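You operate a simulated robot arm through the tools that you are given. There is no shell and no other tool. Be economical: measure what you need, move in short steps, check, and stop when the job is done.

You are at the controls of a simulated robot arm. One attempt, no reset.

TASK
Open the grey table drawer, put the yellow lint brush on the trough end of the plywood bench away in the inside of the grey table drawer, then shut the drawer. Turn the grey pressure dial to 4. Put the 35 dot quarter from the front strip of the blue-banded machine table on the press table top beside the hopper and the 45 dot quarter on the handwheel end of the green-banded machine table. Shut the white table drawer. Put the dark blue tab clip on the trough before the end board away on the rack end of the short laminate bench. Take the drain cup on the top of the kitting table and put it away on the top of the air bench. Put the white leather patch on the top of the kitting table away on the top of the low checking shelf. Do these in any order.

Only the result counts: the job must be done as asked and must still hold three seconds after the hand-in. Knocking over, shifting, dropping, spilling or breaking anything else fails it.

THE ROBOT
A 7-joint arm with a two-finger parallel gripper on a trunk, on a base that drives. Base frame: it is fixed to the floor where the robot stands at the start and does not move with it; the origin is under the middle of the robot, x ahead of it, y to its left, z up; the surface under the hand at the start is at about z = 780. Lengths are in mm, angles in degrees, forces in N, time in s.
With the tool pointing down near the work surface it reaches from about 100 to 960 mm from the robot's upright axis, wherever it stands. Its first joint turns from -166.0 to 166.0 degrees. Places, roughly: dark blue tab clip [2500, 500, 750]; dot quarter [2250, -750, 750]; drain cup (8x8x8 cm) [4100, 2900, 900]; grey pressure dial [2600, -500, 1300]; grey table drawer [800, -100, 700]; handwheel end of the green-banded machine table (2 [500, -720, 780]; inside of the grey table drawer [900, -100, 700]; press table top beside the hopper [5700, 500, 900]; rack end of the short laminate bench [6600, 3800, 900]; top of the air bench [10500, 600, 900]; top of the low checking shelf (240x24 cm) [540, 3300, 440]; white leather patch (8x6x2 cm) [3700, 3300, 900]; white table drawer [2300, -400, 700]; yellow lint brush (7x3x6 cm) [9100, -2900, 900]. Payload 1.57 kg.
The tool frame sits at the grasp point between the pads (the TCP): z along the fingers, y along the line on which they close. The tips reach 30 mm beyond it. Largest opening 110 mm; finger width 24, thickness 12; the body of the gripper, 48 by 112 mm, starts 78 mm behind the TCP.
Orientation is that of the tool frame in the base frame, as a unit quaternion [x, y, z, w]. With the fingers straight down and closing along the base's y, the tool's x points along the base's -x, its y along +y and its z along -z.

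THE INTERFACE
- The arm moves only by the tool jog_arm. Its argument "targets" is a list of rows, each a list of 3 entries, a list of its own where there are three numbers: the opening, from 0 (shut) to 1 (fully open), then the shift along the base's x, y, z in mm, then the turn, a rotation vector about the base's x, y, z in degrees. In form: [[jaw, [tx, ty, tz], [ax, ay, az]], ...]. A call has 1 to 8 rows; each row shifts and turns the commanded pose from where the row before left it. Each row takes 0.2 s and may step no farther than 50 mm and 8.6 degrees from the row before; otherwise, or with a gripper value out of range, the whole call is refused. A pose out of reach is approached as far as the arm can. The call stops where the force on the tool passes 40 N (or 10 N more than at its start, if that is more) or the arm is blocked; 0.2 s more then pass. The fingers move at their own pace (about 108 mm/s each) and stop on an object; they squeeze with about 43 N. The grip force told is the motor's: it shows also when the fingers shut on nothing. Time passes only in rows, and 0.2 s behind the last, so rows that do not move let the fingers close. The reply holds the time, the measured pose of the TCP, the force on the tool along the base axes, the opening and the grip force, in the units named above and with some noise, with the torque about the TCP (base axes, N m) and any sound that the robot's microphone picked up, and new pictures: "show" is both (left out), scene, wrist or none.
- Cameras (640 x 400 px; columns grow to the right, rows downward): "scene" is now at [454, 146.9, 1495.8]; the picture's right is [-0.89, -0.45, 0.00], its down [-0.41, 0.81, -0.41] and it looks along [0.18, -0.37, -0.91] (base axes); focal length 286 px, centre (320, 200). "wrist" rides on the gripper at [70, 16, -141] in the tool frame; the picture's right is [-0.23, 0.97, 0.00], its down [-0.86, -0.20, -0.48] and it looks along [-0.47, -0.11, 0.88] (tool axes); focal length 222 px, centre (320, 200). There is no depth. A picture from a camera that has moved, and an enlarged one, comes with that camera's place and axes in the base frame and with its lens.
- raise_lower(by): slides the trunk up (or, below 0, down) by that many mm; the arm and the scene camera ride with it, the base frame stays. It gives what a move gives, with no picture.
- drive_base(legs): drives the robot by 1 to 6 legs, each [ahead, left, turn to the left] in mm, mm and degrees, along the robot's own axes; the way and the turn of a leg run together, so that a leg with both is an arc; at most 1500 mm and 180 degrees a leg. The arm and the cameras ride along, it lands a little off, and it stops where it bumps. It gives what a move gives, and a new picture of the scene camera.
- aim_head(pan, tilt): turns the head with the scene camera to pan (to the left, within 103 degrees either way) and tilt (down, from -29 to 69), counted from straight ahead of the robot. It gives what a move gives, and a new picture of the scene camera.
- enlarge(camera, box): a new picture of the part [left, top, right, bottom] of that camera's present view, enlarged. No time passes.
- finish_job(): hands the job in; it is judged then, once.

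Work in short steps. Places have to be worked out from the pictures, the camera data and where the tool is seen: move nearer, look again, correct. Check each grasp and each placing, and mend what went wrong. You have 483 turns and 360 pictures in all, those below and enlarged ones among them. Open the gripper and draw the arm clear of the work before you hand the job in, unless the task says otherwise; then end with one line.

The tools are called as name(argument=value, ...) on one line, values as JSON. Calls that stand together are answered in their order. jog_arm: Moves the arm, as the interface text tells. Its arguments: {"type":"object","properties":{"targets":{"type":"array","items":{"type":"array"}},"show":{"type":"string","enum":["both","scene","wrist","none"]}},"required":["targets"]} The other tools are called the same way: raise_lower (by) slides the trunk up or down; drive_base (legs) drives the base; aim_head (pan, tilt) turns the head that bears the scene camera; enlarge (camera, box) takes an enlarged picture of a part of a camera's view; finish_job () hands the job in.

At the start:

```text
clock: 0.0
tool_pos: [673.4, -169.9, 1048.1]
ee_rot: [0.0, 1.0, 0.001, 0.0]
force: [-0.4, 0.3, 0.6]
moment: [0.03, 0.02, -0.02]
grip_width: 109.9
gripper_force: 0.0
trunk travel left (down, up): [-575.0, 35.0]
robot x, y, heading: [-1.5, -2.2, 0.0]
head pan, tilt: [-63.3, 65.6]
```

scene: 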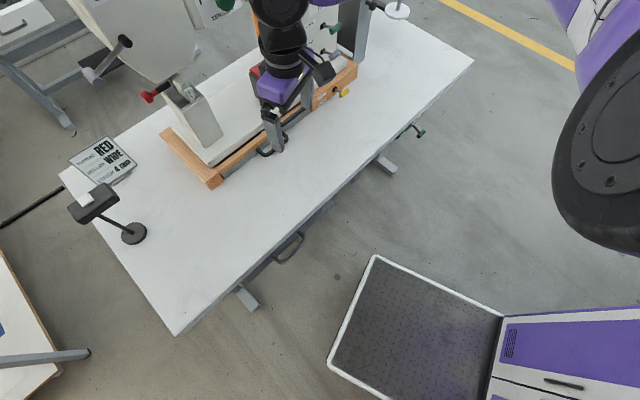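
wrist: 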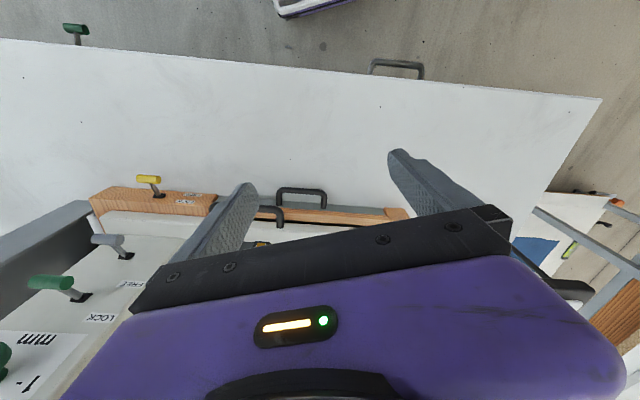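

The first pictures show a white table with a machine on it and a drawer handle at its front edge. I look around with the head first.

aim_head(pan=0, tilt=35)

aim_head(pan=-50, tilt=30)

aim_head(pan=50, tilt=20)

```text
clock: 1.3
tool_pos: [673.5, -170.1, 1048.9]
ee_rot: [0.0, 1.0, 0.0, 0.0]
force: [0.2, -0.1, -0.4]
moment: [0.01, 0.04, 0.01]
grip_width: 110.0
gripper_force: 0.1
trunk travel left (down, up): [-575.0, 35.0]
robot x, y, heading: [1.2, 0.2, 0.1]
head pan, tilt: [0.0, 35.0]
camera scene: at [515.2, 200.4, 1536.3], right [0.0, -1.0, 0.0], down [-0.57, 0.0, -0.82], along [0.82, 0.0, -0.57], focal length 286 px, centre (320, 200)
```

scene: 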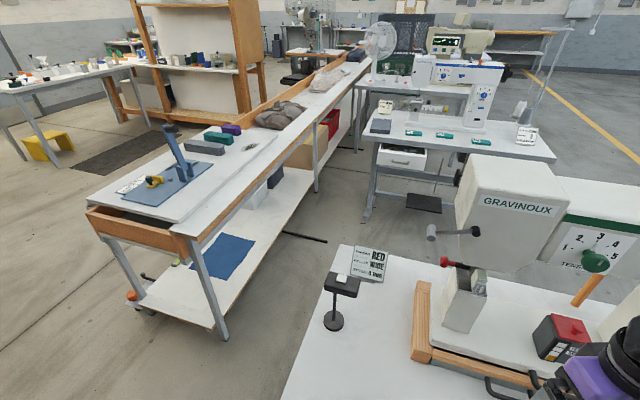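

```text
clock: 2.5
tool_pos: [672.9, -170.4, 1050.3]
ee_rot: [0.001, 1.0, 0.0, 0.0]
force: [-0.3, -0.4, 0.6]
moment: [0.01, 0.0, 0.01]
grip_width: 109.9
gripper_force: 0.1
trunk travel left (down, up): [-575.0, 35.0]
robot x, y, heading: [-1.6, 0.3, 0.3]
head pan, tilt: [-50.0, 30.0]
camera scene: at [485.3, 131.2, 1544.1], right [-0.77, -0.64, 0.0], down [-0.32, 0.38, -0.87], along [0.56, -0.66, -0.5], focal length 286 px, centre (320, 200)
```

scene: 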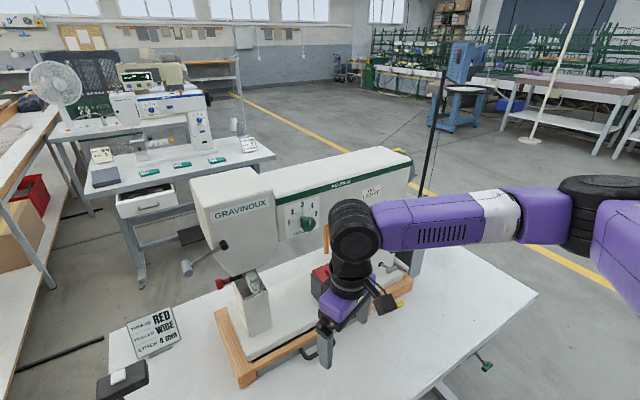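

```text
clock: 4.3
tool_pos: [672.7, -169.3, 1049.3]
ee_rot: [0.0, 1.0, 0.0, 0.0]
force: [0.8, -0.4, -0.5]
moment: [0.0, 0.03, 0.01]
grip_width: 109.9
gripper_force: 0.0
trunk travel left (down, up): [-575.0, 35.0]
robot x, y, heading: [-1.9, -5.2, -0.0]
head pan, tilt: [50.0, 20.0]
camera scene: at [487.0, 271.7, 1560.2], right [0.77, -0.64, 0.0], down [-0.22, -0.26, -0.94], along [0.6, 0.72, -0.34], focal length 286 px, centre (320, 200)
```

scene: 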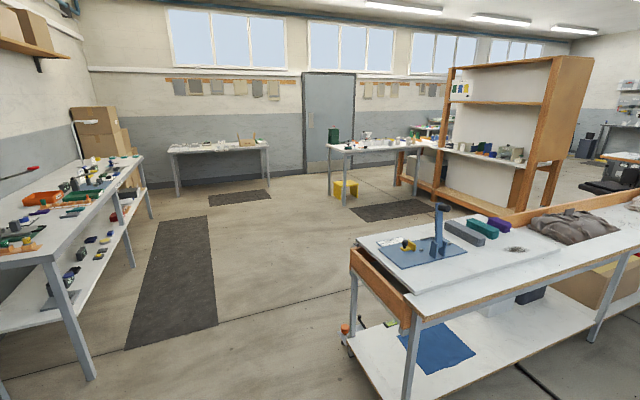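

aim_head(pan=-15, tilt=25)

enlarge(camera="scene", box=[200, 0, 520, 200])

aim_head(pan=90, tilt=20)

aim_head(pan=-30, tilt=60)

```text
clock: 5.6
tool_pos: [674.1, -169.4, 1049.1]
ee_rot: [0.0, 1.0, 0.0, 0.0]
force: [0.2, -0.8, 0.5]
moment: [-0.01, 0.0, -0.01]
grip_width: 110.1
gripper_force: 0.1
trunk travel left (down, up): [-575.0, 35.0]
robot x, y, heading: [-0.6, 1.5, -0.0]
head pan, tilt: [-15.0, 25.0]
camera scene: at [516.2, 176.7, 1552.1], right [-0.26, -0.97, 0.0], down [-0.41, 0.11, -0.91], along [0.88, -0.23, -0.42], focal length 286 px, centre (320, 200)
```

scene: 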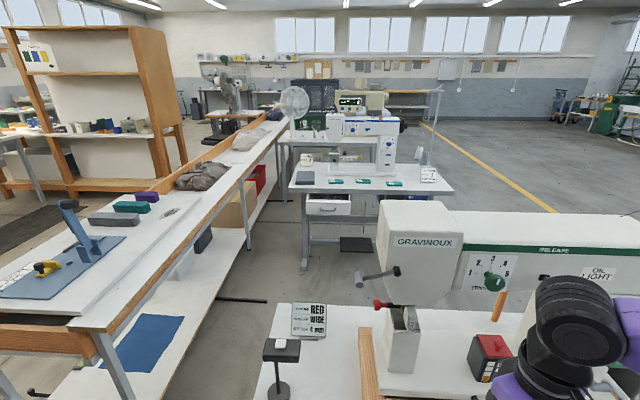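

```text
2.00 times, centred on (360, 100) of scene
camera zoom: at [516.2, 176.7, 1552.1], right [-0.26, -0.97, 0.0], down [-0.41, 0.11, -0.91], along [0.88, -0.23, -0.42], focal length 572 px, centre (240, 400)
```

zoom: 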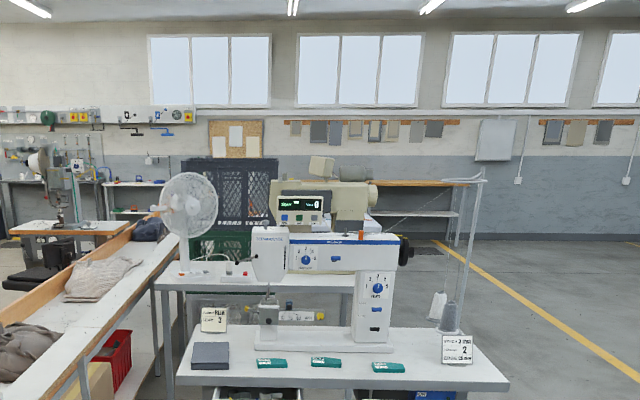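

```text
clock: 7.5
tool_pos: [673.3, -169.2, 1049.8]
ee_rot: [0.0, 1.0, 0.0, 0.0]
force: [0.2, 0.7, 0.1]
moment: [0.01, -0.05, -0.01]
grip_width: 109.7
gripper_force: 0.1
trunk travel left (down, up): [-575.0, 35.0]
robot x, y, heading: [-0.9, 0.1, 0.3]
head pan, tilt: [90.0, 20.0]
camera scene: at [427.2, 293.6, 1560.2], right [1.0, 0.0, 0.0], down [0.0, -0.34, -0.94], along [0.0, 0.94, -0.34], focal length 286 px, centre (320, 200)
```

scene: 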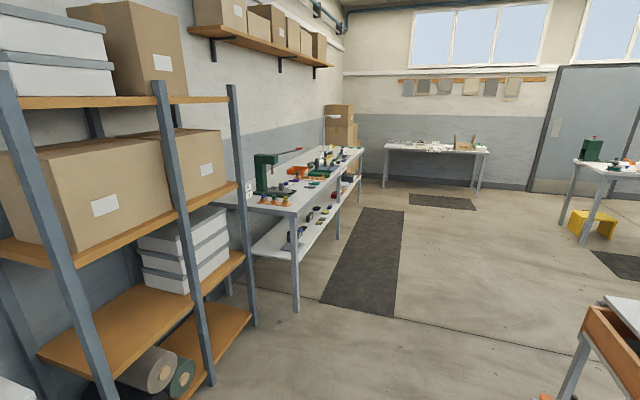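

```text
clock: 9.5
tool_pos: [674.2, -169.8, 1048.5]
ee_rot: [0.0, 1.0, 0.0, 0.0]
force: [-0.1, -0.3, 0.1]
moment: [0.0, 0.01, 0.0]
grip_width: 109.8
gripper_force: 0.1
trunk travel left (down, up): [-575.0, 35.0]
robot x, y, heading: [-2.1, -3.2, -0.1]
head pan, tilt: [-30.0, 60.0]
camera scene: at [484.9, 167.1, 1502.1], right [-0.5, -0.87, 0.0], down [-0.75, 0.43, -0.5], along [0.43, -0.25, -0.87], focal length 286 px, centre (320, 200)
```

scene: 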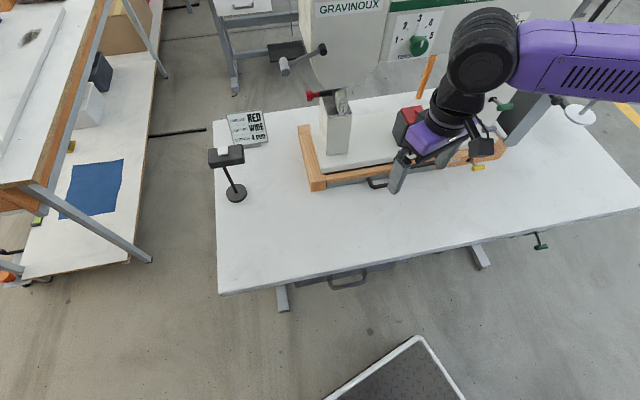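

The grey drawer handle is below the front edge of the green-banded table at roughly (620,0,700); the table is yawed about 19°. I turn the head to zoom in on the handle and the tokens.

aim_head(pan=-60, tilt=69)

enlarge(camera="scene", box=[220, 180, 420, 305])

enlarge(camera="wrist", box=[320, 20, 480, 120])

```text
clock: 10.4
tool_pos: [672.2, -169.1, 1049.6]
ee_rot: [0.0, 1.0, 0.0, 0.0]
force: [0.2, 0.0, -0.8]
moment: [-0.01, 0.01, 0.0]
grip_width: 110.0
gripper_force: 0.0
trunk travel left (down, up): [-575.0, 35.0]
robot x, y, heading: [0.9, -0.4, -0.0]
head pan, tilt: [-60.0, 68.8]
camera scene: at [455.2, 152.0, 1492.7], right [-0.87, -0.5, 0.0], down [-0.47, 0.81, -0.36], along [0.18, -0.31, -0.93], focal length 286 px, centre (320, 200)
```

scene: 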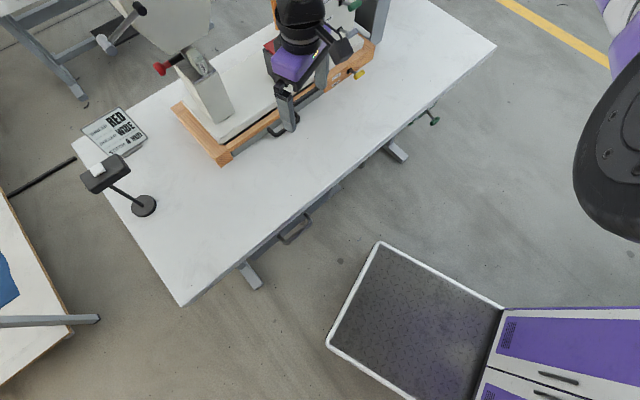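

```text
3.20 times, centred on (320, 242) of scene
camera zoom: at [455.2, 152.0, 1492.7], right [-0.87, -0.5, 0.0], down [-0.47, 0.81, -0.36], along [0.18, -0.31, -0.93], focal length 915 px, centre (320, 64)
```

zoom: 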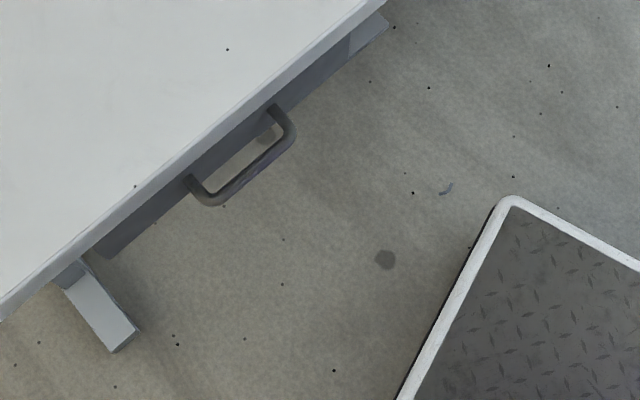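

```text
4.00 times, centred on (400, 70) of wrist
camera zoom: at [603.8, -153.2, 1190.9], right [0.23, 0.97, 0.0], down [0.86, -0.2, 0.48], along [0.47, -0.11, -0.88], focal length 888 px, centre (0, 720)
```

zoom: 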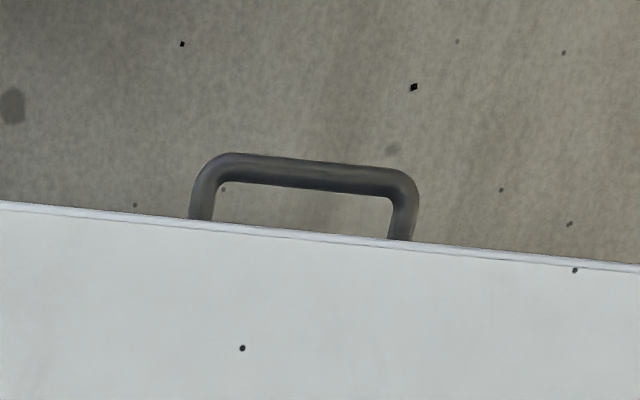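

Triangulating gives the handle bar centre near (614, 2, 665), about 27 mm outside the table edge. I'll hook one finger behind it, tool pointing down and closing along the drawer's axis, so I turn the tool +71° and move above it.

jog_arm(targets=[[1, [-12.7, 23.2, -15], [0, 0, 8.5]], [1, [-12.7, 23.2, -15], [0, 0, 8.5]], [1, [-12.7, 23.2, -15], [0, 0, 8.5]], [1, [-12.7, 23.2, -15], [0, 0, 8.5]], [1, [-12.7, 23.2, -15], [0, 0, 8.5]], [1, [-12.7, 23.2, -15], [0, 0, 8.5]], [1, [-12.7, 23.2, -15], [0, 0, 8.5]], [1, [-12.7, 23.2, -15], [0, 0, 8.5]]], show="both")

```text
clock: 12.2
tool_pos: [570.2, 14.7, 929.7]
ee_rot: [-0.56, 0.829, 0.0, -0.001]
force: [-0.1, -1.0, 0.4]
moment: [0.03, -0.02, 0.01]
grip_width: 110.2
gripper_force: 0.0
trunk travel left (down, up): [-575.0, 35.0]
robot x, y, heading: [-2.9, 1.7, -0.2]
head pan, tilt: [-60.0, 68.8]
camera scene: at [455.0, 151.7, 1492.7], right [-0.87, -0.5, 0.0], down [-0.47, 0.81, -0.36], along [0.18, -0.31, -0.93], focal length 286 px, centre (320, 200)
camera wrist: at [530.1, -42.5, 1070.5], right [-0.82, 0.57, 0.0], down [0.5, 0.72, 0.48], along [0.27, 0.39, -0.88], focal length 222 px, centre (320, 200)
```

scene: 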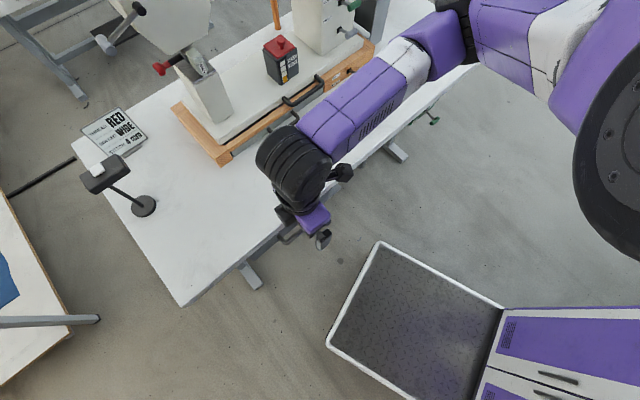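
wrist: 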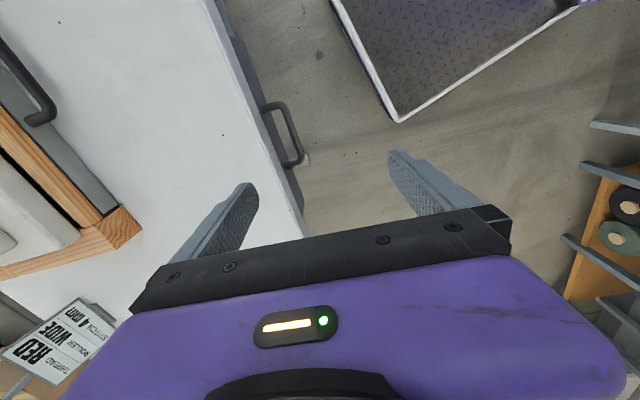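

The bar sits left of centre in the wrist view, and the edge angle comes out at about 20°. I go down to just above the table edge and look again.

jog_arm(targets=[[1, [1, 0, -37], [0, 0, 1]], [1, [1, 0, -37], [0, 0, 1.4]], [1, [1, 0, -36], [0, 0, 0]]], show="both")

enlarge(camera="wrist", box=[160, 50, 480, 250])

```text
clock: 13.0
tool_pos: [574.4, 17.4, 818.6]
ee_rot: [-0.577, 0.817, 0.001, 0.001]
force: [-0.1, 0.7, 0.4]
moment: [0.01, -0.01, -0.01]
grip_width: 109.9
gripper_force: 0.1
trunk travel left (down, up): [-575.0, 35.0]
robot x, y, heading: [-1.2, -2.5, 0.1]
head pan, tilt: [-60.0, 68.8]
camera scene: at [455.0, 152.0, 1492.8], right [-0.87, -0.5, 0.0], down [-0.47, 0.81, -0.36], along [0.18, -0.31, -0.93], focal length 286 px, centre (320, 200)
camera wrist: at [535.8, -44.6, 960.3], right [-0.84, 0.54, 0.0], down [0.47, 0.74, 0.48], along [0.26, 0.4, -0.88], focal length 222 px, centre (320, 200)
```

scene: 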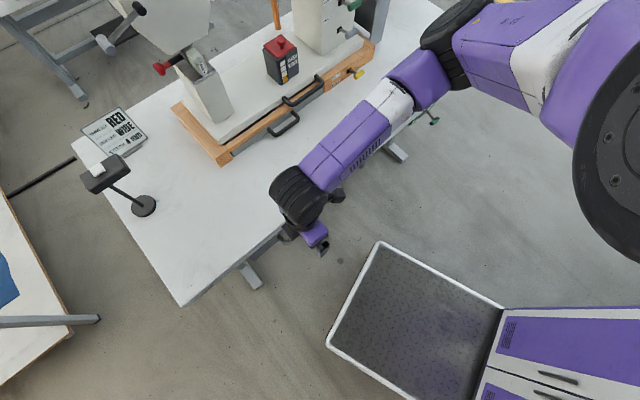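
wrist: 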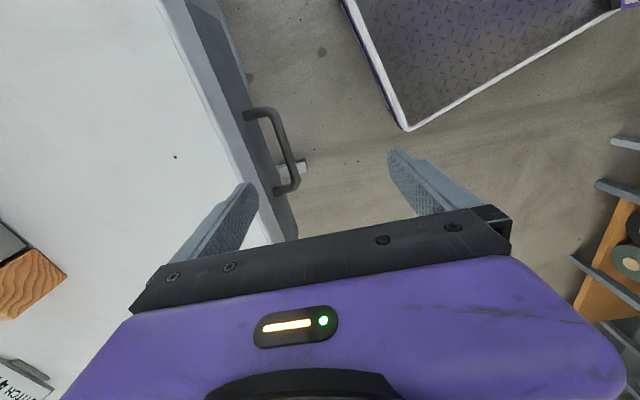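

```text
2.00 times, centred on (320, 150) of wrist
camera zoom: at [535.8, -44.6, 960.3], right [-0.84, 0.54, 0.0], down [0.47, 0.74, 0.48], along [0.26, 0.4, -0.88], focal length 444 px, centre (320, 300)
```

zoom: 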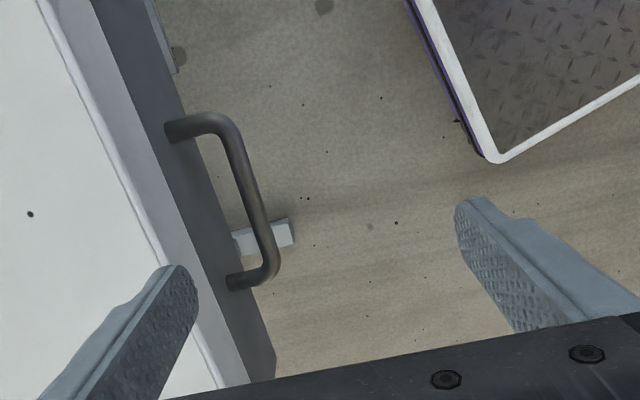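

The bar is only about 20 mm outside the edge, too tight for a vertical finger beside the table. I'll tilt the tool 45° towards the table and clamp the bar instead.

jog_arm(targets=[[0.6, [-8, 2.8, 0], [-2.5, -7.07, 0]], [0.5, [-8, 2.8, 0], [-2.5, -7.07, 0]], [0.5, [-8, 2.8, 0], [-2.5, -7.07, 0]], [0.5, [-8, 2.8, 0], [-2.5, -7.07, 0]], [0.5, [-8, 2.8, 0], [-2.5, -7.07, 0]], [0.5, [-8, 2.8, 0], [-2.5, -7.07, 0]]], show="both")

```text
clock: 14.4
tool_pos: [608.6, 36.1, 867.1]
ee_rot: [-0.545, 0.774, -0.263, 0.187]
force: [0.1, -0.2, 0.5]
moment: [0.06, -0.03, 0.01]
grip_width: 54.9
gripper_force: 0.0
out of reach, approached as far as the arm can: row 3, 4, 5, 6
trunk travel left (down, up): [-575.0, 35.0]
robot x, y, heading: [1.3, 1.2, -0.3]
head pan, tilt: [-60.0, 68.8]
camera scene: at [455.1, 152.1, 1492.6], right [-0.87, -0.5, 0.0], down [-0.47, 0.81, -0.36], along [0.18, -0.31, -0.93], focal length 286 px, centre (320, 200)
camera wrist: at [492.7, 3.5, 968.8], right [-0.65, 0.47, -0.59], down [0.16, 0.85, 0.5], along [0.74, 0.23, -0.63], focal length 222 px, centre (320, 200)
```

scene: 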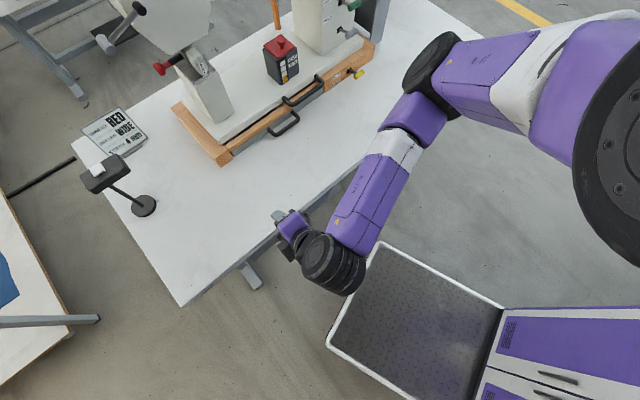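
wrist: 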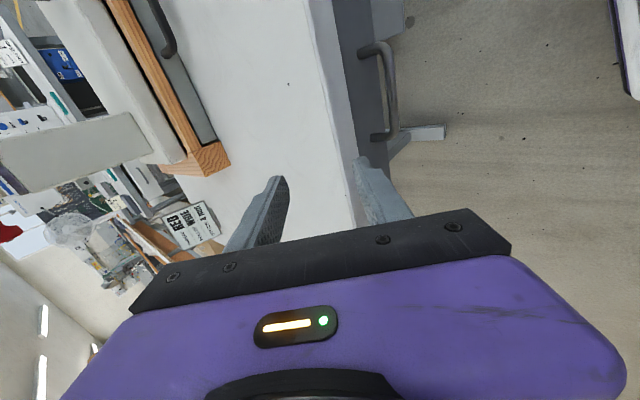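

The arm can't reach this tilt so near and with the trunk so high. I look to both sides rearward before backing up.

aim_head(pan=103, tilt=45)

aim_head(pan=-103, tilt=45)

```text
clock: 16.9
tool_pos: [609.5, 36.5, 866.0]
ee_rot: [-0.546, 0.774, -0.262, 0.186]
force: [0.8, 0.6, -0.4]
moment: [0.0, 0.0, -0.03]
grip_width: 54.7
gripper_force: 0.1
trunk travel left (down, up): [-575.0, 35.0]
robot x, y, heading: [-1.7, 2.4, 0.3]
head pan, tilt: [103.0, 45.0]
camera scene: at [408.9, 279.7, 1521.5], right [0.97, 0.22, 0.0], down [0.16, -0.69, -0.71], along [-0.16, 0.69, -0.71], focal length 286 px, centre (320, 200)
```

scene: 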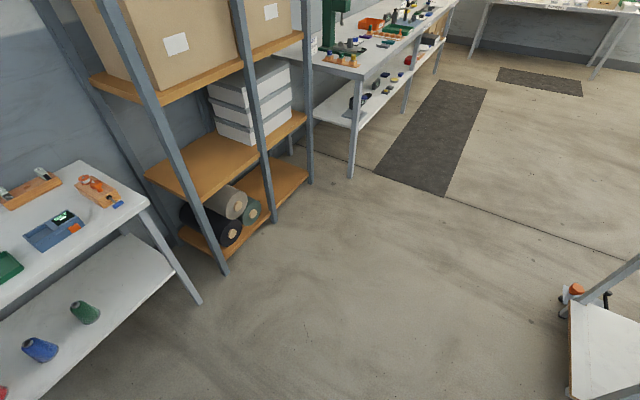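

```text
clock: 19.9
tool_pos: [607.7, 36.3, 866.5]
ee_rot: [-0.545, 0.774, -0.262, 0.187]
force: [-0.4, -0.2, 0.0]
moment: [0.01, 0.01, 0.03]
grip_width: 55.3
gripper_force: 0.1
trunk travel left (down, up): [-575.0, 35.0]
robot x, y, heading: [0.8, -0.2, -0.2]
head pan, tilt: [-103.0, 45.0]
camera scene: at [408.9, 121.2, 1521.5], right [-0.97, 0.22, 0.0], down [0.16, 0.69, -0.71], along [-0.16, -0.69, -0.71], focal length 286 px, centre (320, 200)
```

scene: 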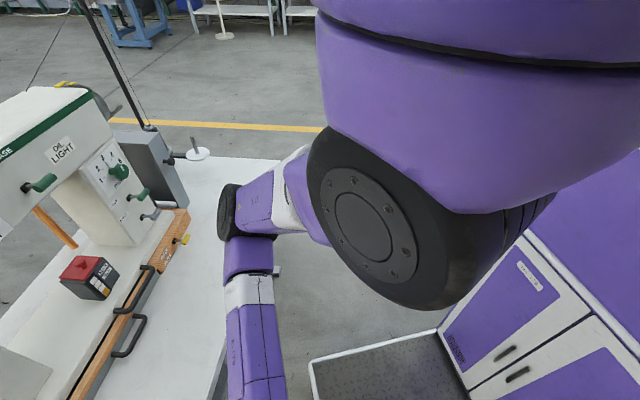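

The deck and cabinet look like parts of the robot, but I need to be sure of its footprint. I raise the hand a little and then make a small sideways drive to see what moves with me.

jog_arm(targets=[[0.5, [0, 0, 40], [0, 0, 0]], [0.5, [0, 0, 40], [0, 0, 0]]], show="none")

drive_base(legs=[[0, 200, 0]])

```text
clock: 20.5
tool_pos: [609.4, 35.0, 946.2]
ee_rot: [-0.546, 0.774, -0.261, 0.185]
force: [0.1, 0.2, 0.4]
moment: [-0.01, 0.03, 0.01]
grip_width: 55.0
gripper_force: 0.0
trunk travel left (down, up): [-575.0, 35.0]
robot x, y, heading: [1.7, -1.1, 0.1]
head pan, tilt: [-103.0, 45.0]
```

```text
clock: 22.1
tool_pos: [609.3, 235.8, 945.8]
ee_rot: [-0.546, 0.774, -0.262, 0.186]
force: [0.2, 0.6, -0.3]
moment: [0.03, -0.03, 0.02]
grip_width: 55.1
gripper_force: 0.1
trunk travel left (down, up): [-575.0, 35.0]
robot x, y, heading: [-2.9, 199.9, 0.1]
head pan, tilt: [-103.0, 45.0]
camera scene: at [408.7, 321.5, 1521.5], right [-0.97, 0.22, 0.0], down [0.16, 0.69, -0.71], along [-0.16, -0.69, -0.71], focal length 286 px, centre (320, 200)
```

scene: 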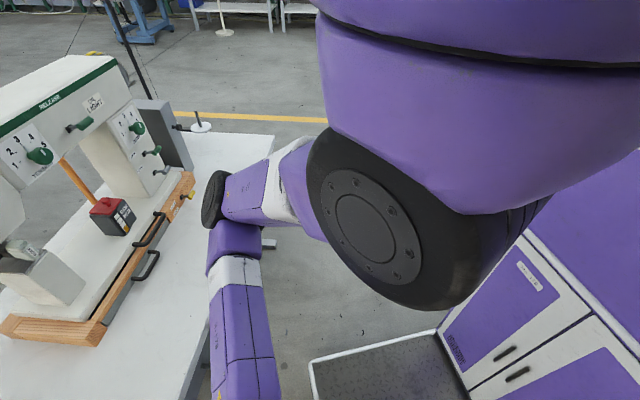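

The deck and cabinet move with me, so the footprint is about ±360 by ±250. I go to about (150, 600), leaving room for the drawer to come out to my right.

drive_base(legs=[[150, 400, 0]])

aim_head(pan=-85, tilt=45)

```text
clock: 24.7
tool_pos: [758.9, 637.8, 945.5]
ee_rot: [-0.548, 0.772, -0.261, 0.187]
force: [-0.8, 0.8, 0.5]
moment: [-0.01, 0.0, 0.04]
grip_width: 55.1
gripper_force: 0.0
trunk travel left (down, up): [-575.0, 35.0]
robot x, y, heading: [150.8, 597.3, 0.2]
head pan, tilt: [-103.0, 45.0]
camera scene: at [556.8, 721.5, 1521.6], right [-0.98, 0.22, 0.0], down [0.16, 0.69, -0.71], along [-0.16, -0.69, -0.71], focal length 286 px, centre (320, 200)
```

scene: 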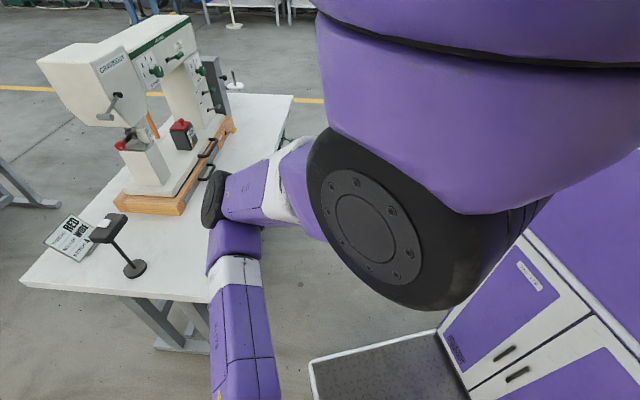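

```text
clock: 25.5
tool_pos: [757.9, 636.8, 947.5]
ee_rot: [-0.547, 0.773, -0.262, 0.186]
force: [-0.8, -0.2, 0.5]
moment: [-0.02, 0.0, 0.04]
grip_width: 55.0
gripper_force: 0.1
trunk travel left (down, up): [-575.0, 35.0]
robot x, y, heading: [150.0, 600.3, 0.0]
head pan, tilt: [-85.0, 45.0]
camera scene: at [582.1, 719.9, 1521.5], right [-1.0, -0.09, 0.0], down [-0.06, 0.7, -0.71], along [0.06, -0.7, -0.71], focal length 286 px, centre (320, 200)
```

scene: 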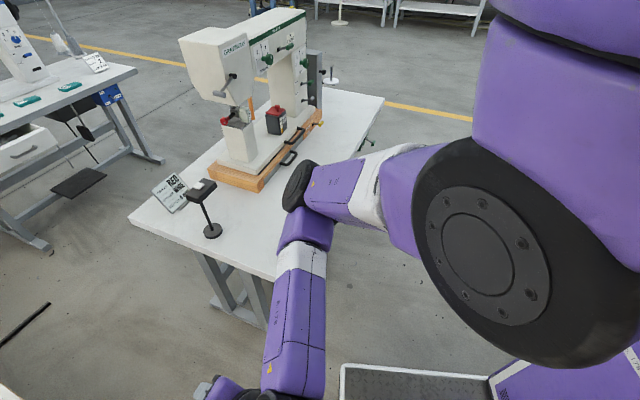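

Arm is clear at (758, 637). I bring the hand round over the free floor in front of the drawer side, keeping it high.

jog_arm(targets=[[0.5, [-37, -33, 0], [0, 0, 0]], [0.5, [-37, -33, 0], [0, 0, 0]], [0.5, [-37, -33, 0], [0, 0, 0]], [0.5, [-37, -33, 0], [0, 0, 0]], [0.5, [-37, -33, 0], [0, 0, 0]], [0.5, [-37, -33, 0], [0, 0, 0]], [0.5, [-20, -40, 0], [0, 0, 0]], [0.5, [-10, -40, 0], [0, 0, 0]]], show="none")

jog_arm(targets=[[0.5, [0, -45, -10], [0, 0, 0]], [0.5, [0, -45, -10], [0, 0, 0]], [0.5, [0, -45, -10], [0, 0, 0]], [0.5, [5, -45, -10], [0, 0, 0]], [0.5, [10, -20, -20], [0, 0, 0]]], show="both")

```text
clock: 27.3
tool_pos: [743.8, 586.9, 960.0]
ee_rot: [-0.547, 0.772, -0.263, 0.187]
force: [-0.7, 0.3, -0.7]
moment: [-0.01, -0.01, -0.06]
grip_width: 55.1
gripper_force: 0.0
out of reach, approached as far as the arm can: row 1, 2, 3, 4, 5, 6, 7, 8
trunk travel left (down, up): [-575.0, 35.0]
robot x, y, heading: [149.9, 597.7, 0.3]
head pan, tilt: [-85.0, 45.0]
```

```text
clock: 28.5
tool_pos: [757.9, 386.9, 900.0]
ee_rot: [-0.547, 0.773, -0.262, 0.187]
force: [0.6, 0.0, -0.2]
moment: [-0.01, -0.05, -0.01]
grip_width: 54.9
gripper_force: 0.1
trunk travel left (down, up): [-575.0, 35.0]
robot x, y, heading: [148.3, 597.7, 0.4]
head pan, tilt: [-85.0, 45.0]
camera scene: at [581.9, 720.0, 1521.6], right [-1.0, -0.09, 0.0], down [-0.06, 0.7, -0.71], along [0.06, -0.7, -0.71], focal length 286 px, centre (320, 200)
camera wrist: at [641.5, 352.6, 1001.9], right [-0.65, 0.47, -0.59], down [0.16, 0.85, 0.5], along [0.74, 0.23, -0.63], focal length 222 px, centre (320, 200)
```

scene: 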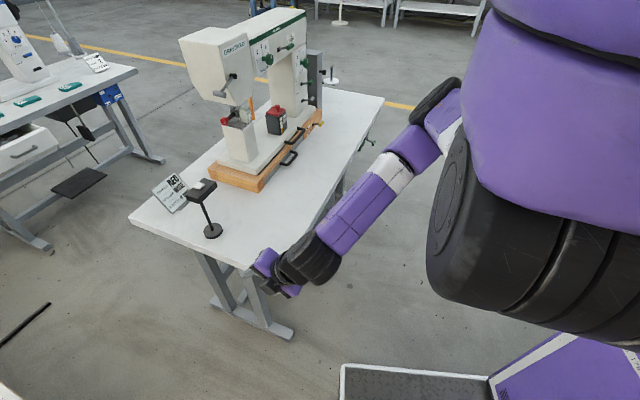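
wrist: 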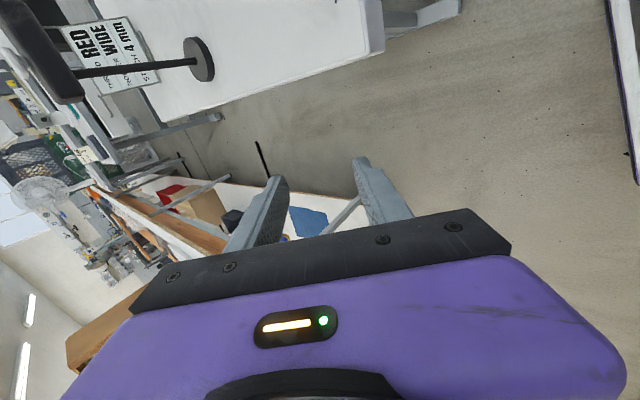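

Unreached targets simply stall, and now the hand is at (758, 387). I carry it outward from the table corner and on towards the handle.

jog_arm(targets=[[0.5, [-33, -36, 0], [0, 0, 0]], [0.5, [-33, -36, 0], [0, 0, 0]], [0.5, [-33, -36, 0], [0, 0, 0]], [0.5, [-30, -38, 0], [0, 0, 0]], [0.5, [-25, -42, 0], [0, 0, 0]], [0.5, [-20, -45, 0], [0, 0, 0]], [0.5, [-15, -45, 0], [0, 0, 0]], [0.5, [-10, -45, 0], [0, 0, 0]]], show="both")

```text
clock: 30.3
tool_pos: [558.3, 63.0, 900.3]
ee_rot: [-0.548, 0.773, -0.261, 0.187]
force: [0.8, -1.0, 0.1]
moment: [-0.02, 0.0, 0.02]
grip_width: 55.4
gripper_force: 0.0
trunk travel left (down, up): [-575.0, 35.0]
robot x, y, heading: [145.0, 599.8, 0.2]
head pan, tilt: [-85.0, 45.0]
camera scene: at [582.0, 720.2, 1521.6], right [-1.0, -0.09, 0.0], down [-0.06, 0.7, -0.71], along [0.07, -0.7, -0.71], focal length 286 px, centre (320, 200)
camera wrist: at [441.1, 29.0, 1003.3], right [-0.65, 0.47, -0.59], down [0.16, 0.85, 0.5], along [0.74, 0.24, -0.63], focal length 222 px, centre (320, 200)
```

scene: 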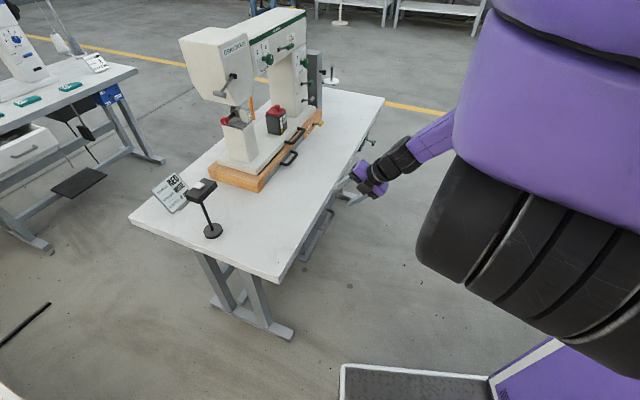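
wrist: 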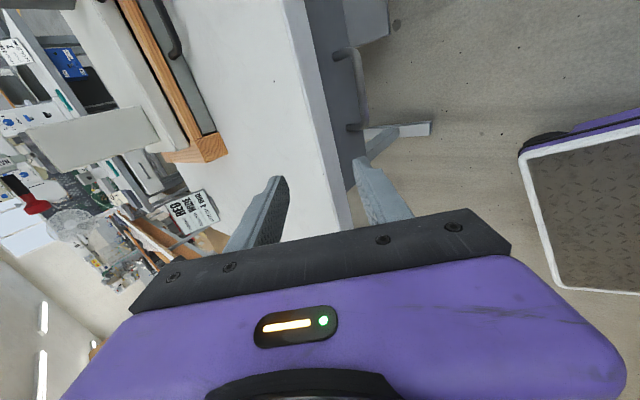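

Tool tilt reads 37°. I tilt another 13° while descending towards the pre-grasp, then check.

jog_arm(targets=[[0.5, [-8, -10, -45], [-2.2, -6.1, 0]], [0.5, [-8, -10, -45], [-2.2, -6.1, 0]], [0.5, [0, -10, -45], [0, 0, 0]], [0.5, [0, -5, -40], [0, 0, 0]]], show="both")

```text
clock: 31.3
tool_pos: [545.9, 39.0, 730.3]
ee_rot: [-0.523, 0.737, -0.35, 0.248]
force: [-0.6, -0.2, 0.9]
moment: [0.02, -0.02, 0.02]
grip_width: 55.2
gripper_force: 0.2
out of reach, approached as far as the arm can: row 4
trunk travel left (down, up): [-575.0, 35.0]
robot x, y, heading: [146.4, 600.7, 0.3]
head pan, tilt: [-85.0, 45.0]
camera scene: at [579.9, 719.8, 1522.3], right [-1.0, -0.09, 0.0], down [-0.06, 0.7, -0.71], along [0.07, -0.7, -0.71], focal length 286 px, centre (320, 200)
camera wrist: at [410.4, 11.9, 807.4], right [-0.51, 0.42, -0.75], down [0.05, 0.89, 0.46], along [0.86, 0.19, -0.47], focal length 222 px, centre (320, 200)
```

scene: 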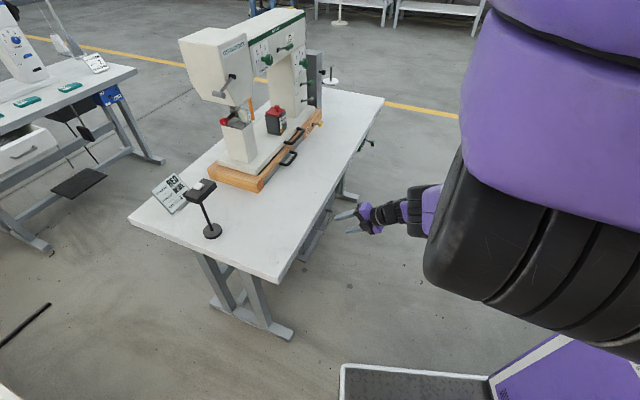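
wrist: 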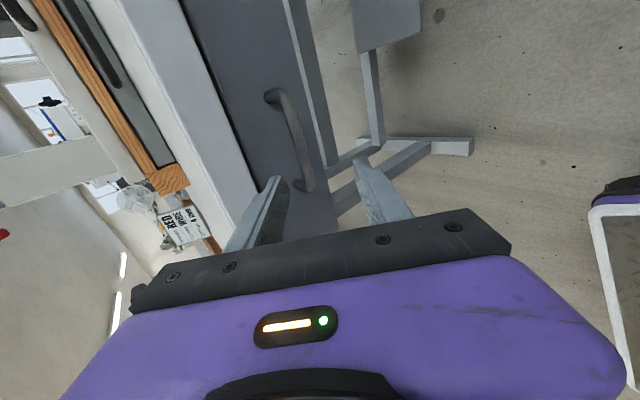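

The bar is now well fixed at about (612, -2, 692). The arm is at its lower limit, so I lower the trunk 80 mm and then set the hand on the approach line.

raise_lower(by=-80)

jog_arm(targets=[[0.5, [2, -10, 48], [0, 0, 0]], [0.5, [3, -10, 46], [0, 0, 0]]], show="wrist")

```text
clock: 32.5
tool_pos: [546.8, 39.2, 649.3]
ee_rot: [-0.523, 0.738, -0.348, 0.248]
force: [-1.0, -0.2, -0.1]
moment: [0.01, 0.02, 0.0]
grip_width: 55.1
gripper_force: 0.0
trunk travel left (down, up): [-495.0, 115.0]
robot x, y, heading: [147.2, 598.7, 0.2]
head pan, tilt: [-85.0, 45.0]
```

```text
clock: 33.1
tool_pos: [551.2, 17.5, 744.4]
ee_rot: [-0.524, 0.738, -0.346, 0.246]
force: [0.4, 0.4, 0.0]
moment: [-0.05, 0.01, 0.03]
grip_width: 54.9
gripper_force: 0.0
trunk travel left (down, up): [-495.0, 115.0]
robot x, y, heading: [149.7, 599.6, 0.3]
head pan, tilt: [-85.0, 45.0]
camera wrist: at [415.9, -7.7, 821.2], right [-0.51, 0.42, -0.75], down [0.05, 0.89, 0.46], along [0.86, 0.19, -0.48], focal length 222 px, centre (320, 200)
```

wrist: 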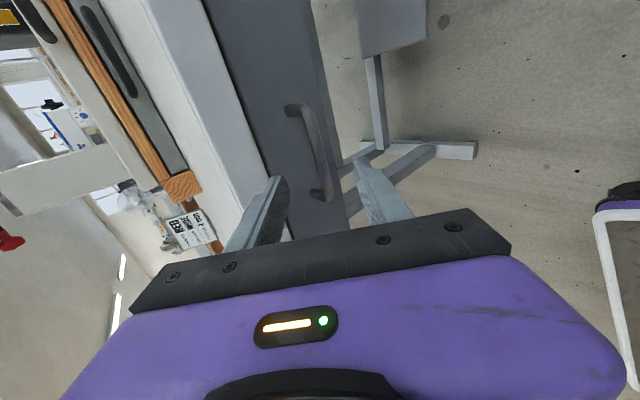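

The bar now lines up between the fingers. I advance 75 mm along the tool axis.

jog_arm(targets=[[0.5, [18, -6, -16], [0, 0, 0]], [0.5, [18, -6, -16], [0, 0, 0]], [0.5, [18, -6, -15], [0, 0, 0]]], show="wrist")

```text
clock: 33.9
tool_pos: [597.3, -0.8, 701.2]
ee_rot: [-0.525, 0.736, -0.347, 0.249]
force: [-4.2, 3.1, 3.5]
moment: [-0.09, -0.27, 0.13]
grip_width: 55.1
gripper_force: 0.1
trunk travel left (down, up): [-495.0, 115.0]
robot x, y, heading: [146.8, 597.8, 0.4]
head pan, tilt: [-85.0, 45.0]
stopped in row 3: the force on the tool passed its limit at 82 N (the readings are from after the stop); the commanded pose is now the measured one
camera wrist: at [462.8, -26.9, 778.8], right [-0.51, 0.42, -0.75], down [0.05, 0.89, 0.46], along [0.86, 0.2, -0.47], focal length 222 px, centre (320, 200)
```

wrist: 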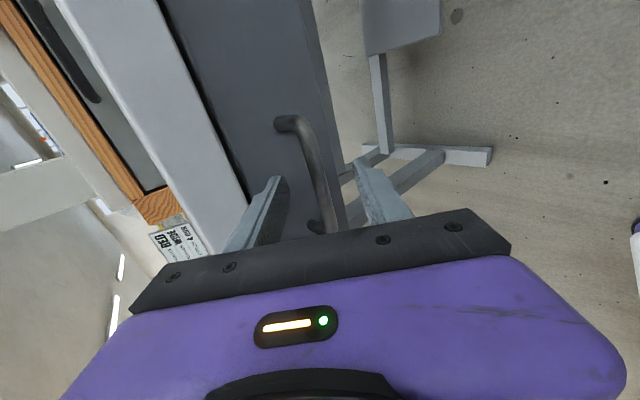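

A finger tip touched the drawer front; the bar is about 17 mm beyond the TCP, inside the fingertips. I close on it.

jog_arm(targets=[[0.4, [-1, 0, 1], [0, 0, 0]], [0, [0, 0, 0], [0, 0, 0]], [0, [0, 0, 0], [0, 0, 0]]], show="wrist")

```text
clock: 34.7
tool_pos: [598.6, -0.6, 702.1]
ee_rot: [-0.525, 0.736, -0.348, 0.248]
force: [2.0, -1.0, -1.0]
moment: [-0.73, 0.18, 0.27]
grip_width: 11.9
gripper_force: 29.7
trunk travel left (down, up): [-495.0, 115.0]
robot x, y, heading: [147.5, 599.9, 0.5]
head pan, tilt: [-85.0, 45.0]
camera wrist: at [462.9, -27.1, 779.6], right [-0.51, 0.42, -0.75], down [0.05, 0.89, 0.46], along [0.86, 0.2, -0.47], focal length 222 px, centre (320, 200)
```

wrist: 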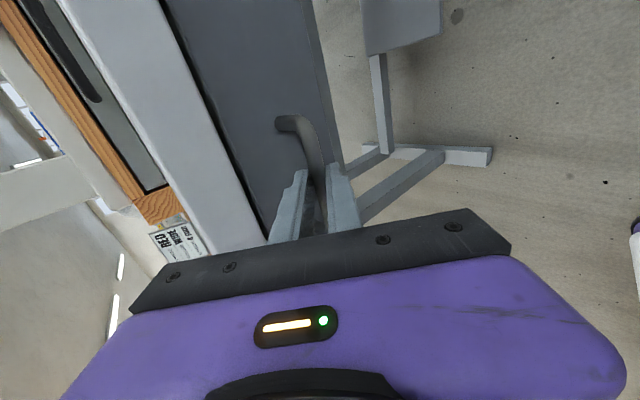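

The bar is gripped (opening 11.9). I pull along the drawer's outward normal (-0.943, 0.334).

jog_arm(targets=[[0, [-18.9, 6.7, 0], [0, 0, 0]], [0, [-18.9, 6.7, 0], [0, 0, 0]], [0, [-18.9, 6.7, 0], [0, 0, 0]], [0, [-18.9, 6.7, 0], [0, 0, 0]], [0, [-18.9, 6.7, 0], [0, 0, 0]]], show="both")

```text
clock: 35.9
tool_pos: [502.6, 33.4, 702.2]
ee_rot: [-0.523, 0.737, -0.348, 0.247]
force: [-5.5, -13.7, -1.0]
moment: [-0.81, 0.28, 0.06]
grip_width: 12.0
gripper_force: 28.9
trunk travel left (down, up): [-495.0, 115.0]
robot x, y, heading: [147.1, 599.2, 0.2]
head pan, tilt: [-85.0, 45.0]
camera scene: at [582.1, 719.4, 1441.6], right [-1.0, -0.09, 0.0], down [-0.06, 0.7, -0.71], along [0.06, -0.7, -0.71], focal length 286 px, centre (320, 200)
camera wrist: at [365.7, 5.7, 779.8], right [-0.51, 0.42, -0.75], down [0.05, 0.89, 0.46], along [0.86, 0.19, -0.47], focal length 222 px, centre (320, 200)
```

scene: 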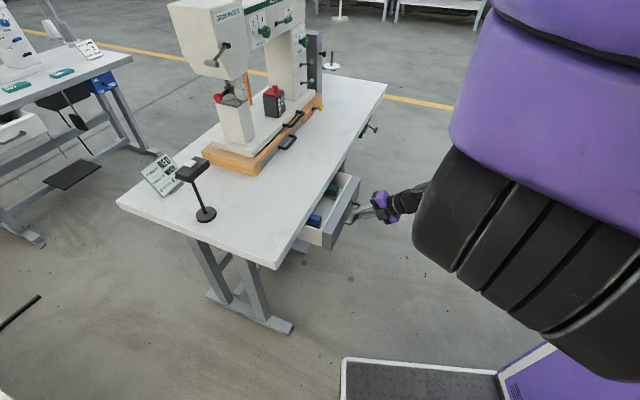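
wrist: 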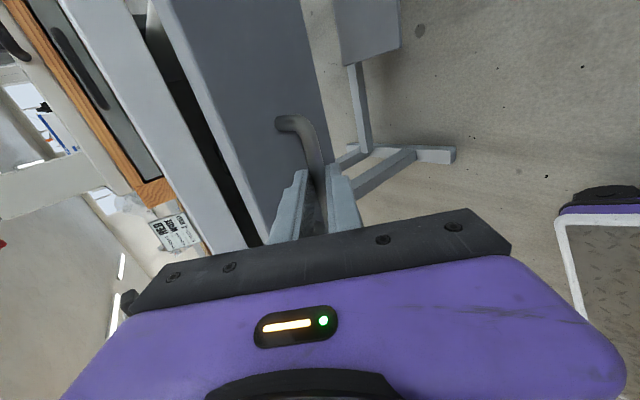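

The drawer slides. I pull another 120 mm with a slightly smaller sideways part, since there was a side force.

jog_arm(targets=[[0, [-19, 6.1, 0], [0, 0, 0]], [0, [-19, 6.1, 0], [0, 0, 0]], [0, [-19, 6.1, 0], [0, 0, 0]], [0, [-19, 6.1, 0], [0, 0, 0]], [0, [-19, 6.1, 0], [0, 0, 0]], [0, [-19, 6.1, 0], [0, 0, 0]]], show="scene")

```text
clock: 37.3
tool_pos: [388.9, 69.9, 701.9]
ee_rot: [-0.524, 0.737, -0.347, 0.248]
force: [-5.7, -13.5, 3.8]
moment: [-0.93, 0.21, -0.08]
grip_width: 12.3
gripper_force: 29.4
trunk travel left (down, up): [-495.0, 115.0]
robot x, y, heading: [149.0, 596.5, 0.4]
head pan, tilt: [-85.0, 45.0]
camera scene: at [582.1, 719.7, 1441.7], right [-1.0, -0.09, 0.0], down [-0.06, 0.7, -0.71], along [0.06, -0.7, -0.71], focal length 286 px, centre (320, 200)
```

scene: 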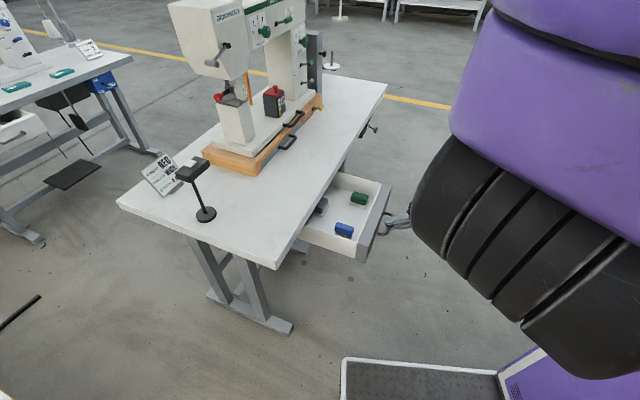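

enlarge(camera="scene", box=[260, 150, 420, 250])

```text
4.00 times, centred on (340, 200) of scene
camera zoom: at [582.1, 719.7, 1441.7], right [-1.0, -0.09, 0.0], down [-0.06, 0.7, -0.71], along [0.06, -0.7, -0.71], focal length 1144 px, centre (240, 200)
```

zoom: 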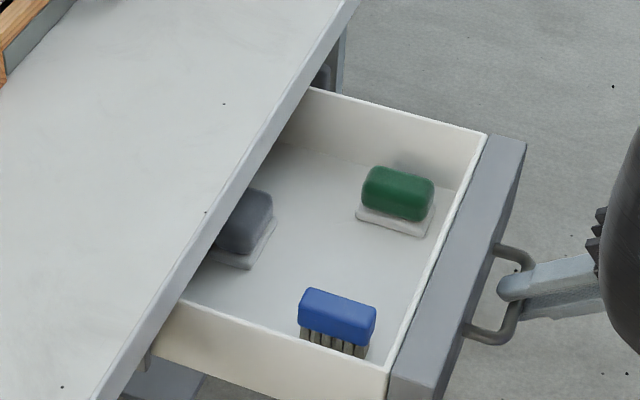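

The drawer is open about 220 mm with other brushes inside and free space in the middle. I release the handle and draw back.

jog_arm(targets=[[0.5, [0, 0, 0], [0, 0, 0]], [0.5, [0, 0, 0], [0, 0, 0]], [0.5, [-15, 5, 13], [0, 0, 0]], [0.5, [-15, 5, 13], [0, 0, 0]], [0.5, [-15, 5, 13], [0, 0, 0]], [0.5, [-5, 15, 40], [0, 0, 0]], [0.5, [0, 15, 45], [0, 0, 0]], [0.5, [0, 15, 45], [0, 0, 0]]], show="both")

```text
clock: 39.1
tool_pos: [339.3, 131.2, 871.0]
ee_rot: [-0.524, 0.737, -0.347, 0.249]
force: [0.1, -0.9, -0.1]
moment: [-0.03, -0.01, -0.01]
grip_width: 54.8
gripper_force: 0.0
trunk travel left (down, up): [-495.0, 115.0]
robot x, y, heading: [148.1, 597.0, 0.1]
head pan, tilt: [-85.0, 45.0]
camera scene: at [582.2, 719.7, 1441.4], right [-1.0, -0.09, 0.0], down [-0.06, 0.7, -0.71], along [0.06, -0.7, -0.71], focal length 286 px, centre (320, 200)
camera wrist: at [203.8, 103.8, 947.3], right [-0.51, 0.42, -0.75], down [0.05, 0.89, 0.46], along [0.86, 0.2, -0.47], focal length 222 px, centre (320, 200)
```

scene: 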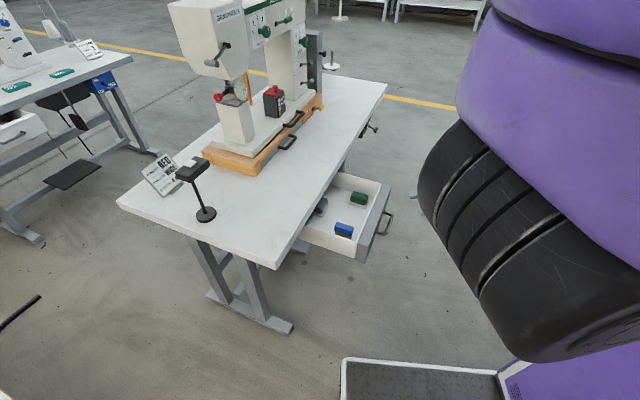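
wrist: 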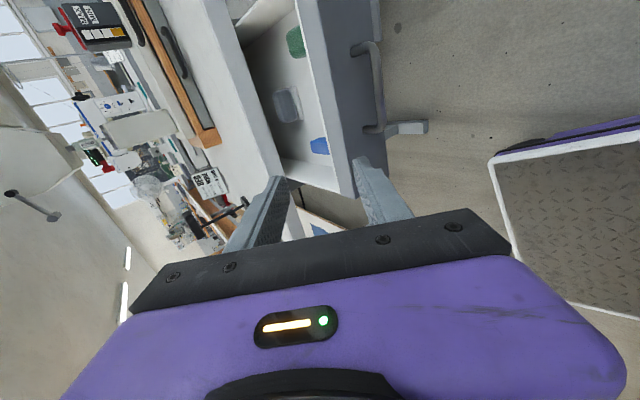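

Released cleanly. I bring the tool upright again while rising.

jog_arm(targets=[[0.5, [0, 20, 25], [2.77, 7.83, 0]], [0.5, [0, 20, 25], [2.77, 7.83, 0]], [0.5, [0, 20, 25], [2.77, 7.83, 0]], [0.5, [0, 20, 25], [2.77, 7.83, 0]], [0.5, [0, 20, 25], [2.77, 7.83, 0]], [0.5, [0, 20, 25], [2.77, 7.83, 0]]], show="none")

raise_lower(by=80)

aim_head(pan=-30, tilt=30)

```text
clock: 40.1
tool_pos: [409.1, 263.4, 900.1]
ee_rot: [-0.537, 0.805, -0.132, 0.214]
force: [-0.6, -0.1, 0.3]
moment: [0.01, 0.01, 0.0]
grip_width: 55.1
gripper_force: 0.0
trunk travel left (down, up): [-495.0, 115.0]
robot x, y, heading: [146.5, 598.1, 0.0]
head pan, tilt: [-85.0, 45.0]
stopped in row 5: the arm was blocked; the commanded pose is now the measured one
```

```text
clock: 41.3
tool_pos: [409.3, 263.0, 980.3]
ee_rot: [-0.539, 0.804, -0.132, 0.214]
force: [0.4, -0.8, -0.1]
moment: [0.0, 0.0, -0.01]
grip_width: 55.1
gripper_force: 0.0
trunk travel left (down, up): [-575.0, 35.0]
robot x, y, heading: [151.3, 598.4, 0.5]
head pan, tilt: [-85.0, 45.0]
```

```text
clock: 42.5
tool_pos: [408.6, 263.3, 980.4]
ee_rot: [-0.538, 0.805, -0.133, 0.213]
force: [-0.5, 0.4, -0.5]
moment: [0.0, -0.01, 0.02]
grip_width: 54.9
gripper_force: 0.1
trunk travel left (down, up): [-575.0, 35.0]
robot x, y, heading: [147.9, 600.8, 0.3]
head pan, tilt: [-30.0, 30.0]
camera scene: at [653.2, 755.9, 1544.1], right [-0.5, -0.87, 0.0], down [-0.43, 0.25, -0.87], along [0.75, -0.43, -0.5], focal length 286 px, centre (320, 200)
```

scene: 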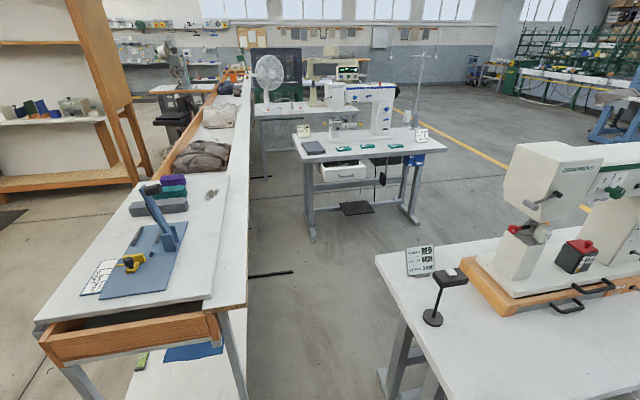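

Now I move the hand to a travel pose ahead of the robot, untilting the remaining 29° and undoing the yaw.

jog_arm(targets=[[0.5, [35, 30, 9], [0, 7.2, 0]], [0.5, [35, 30, 9], [0, 7.2, 0]], [0.5, [35, 30, 9], [0, 7.2, 0]], [0.5, [35, 30, 9], [0, 7.2, 0]], [0.5, [35, 30, 9], [0, 0, -8.5]], [0.5, [35, 30, 9], [0, 0, -8.5]], [0.5, [35, 30, 9], [0, 0, -8.5]], [0.5, [35, 30, 9], [0, 0, -8.5]]], show="none")

jog_arm(targets=[[0.5, [0, 0, 0], [0, 0, -8.5]], [0.5, [0, 0, 0], [0, 0, -8.5]], [0.5, [0, 0, 0], [0, 0, -8.5]], [0.5, [0, 0, 0], [0, 0, -8.5]]], show="none")

```text
clock: 44.3
tool_pos: [694.7, 455.2, 1010.2]
ee_rot: [-0.288, 0.958, 0.005, 0.01]
force: [-0.2, 0.1, -0.3]
moment: [0.01, -0.04, -0.04]
grip_width: 55.2
gripper_force: 0.1
out of reach, approached as far as the arm can: row 4, 5, 6, 8
trunk travel left (down, up): [-575.0, 35.0]
robot x, y, heading: [147.7, 594.2, 0.5]
head pan, tilt: [-30.0, 30.0]
```

```text
clock: 45.3
tool_pos: [670.9, 409.6, 930.0]
ee_rot: [0.006, 1.0, 0.002, 0.011]
force: [-0.8, -0.3, 0.0]
moment: [-0.01, 0.0, -0.04]
grip_width: 55.1
gripper_force: 0.1
out of reach, approached as far as the arm can: row 1, 2, 3, 4
trunk travel left (down, up): [-575.0, 35.0]
robot x, y, heading: [145.8, 598.6, 0.4]
head pan, tilt: [-30.0, 30.0]
```

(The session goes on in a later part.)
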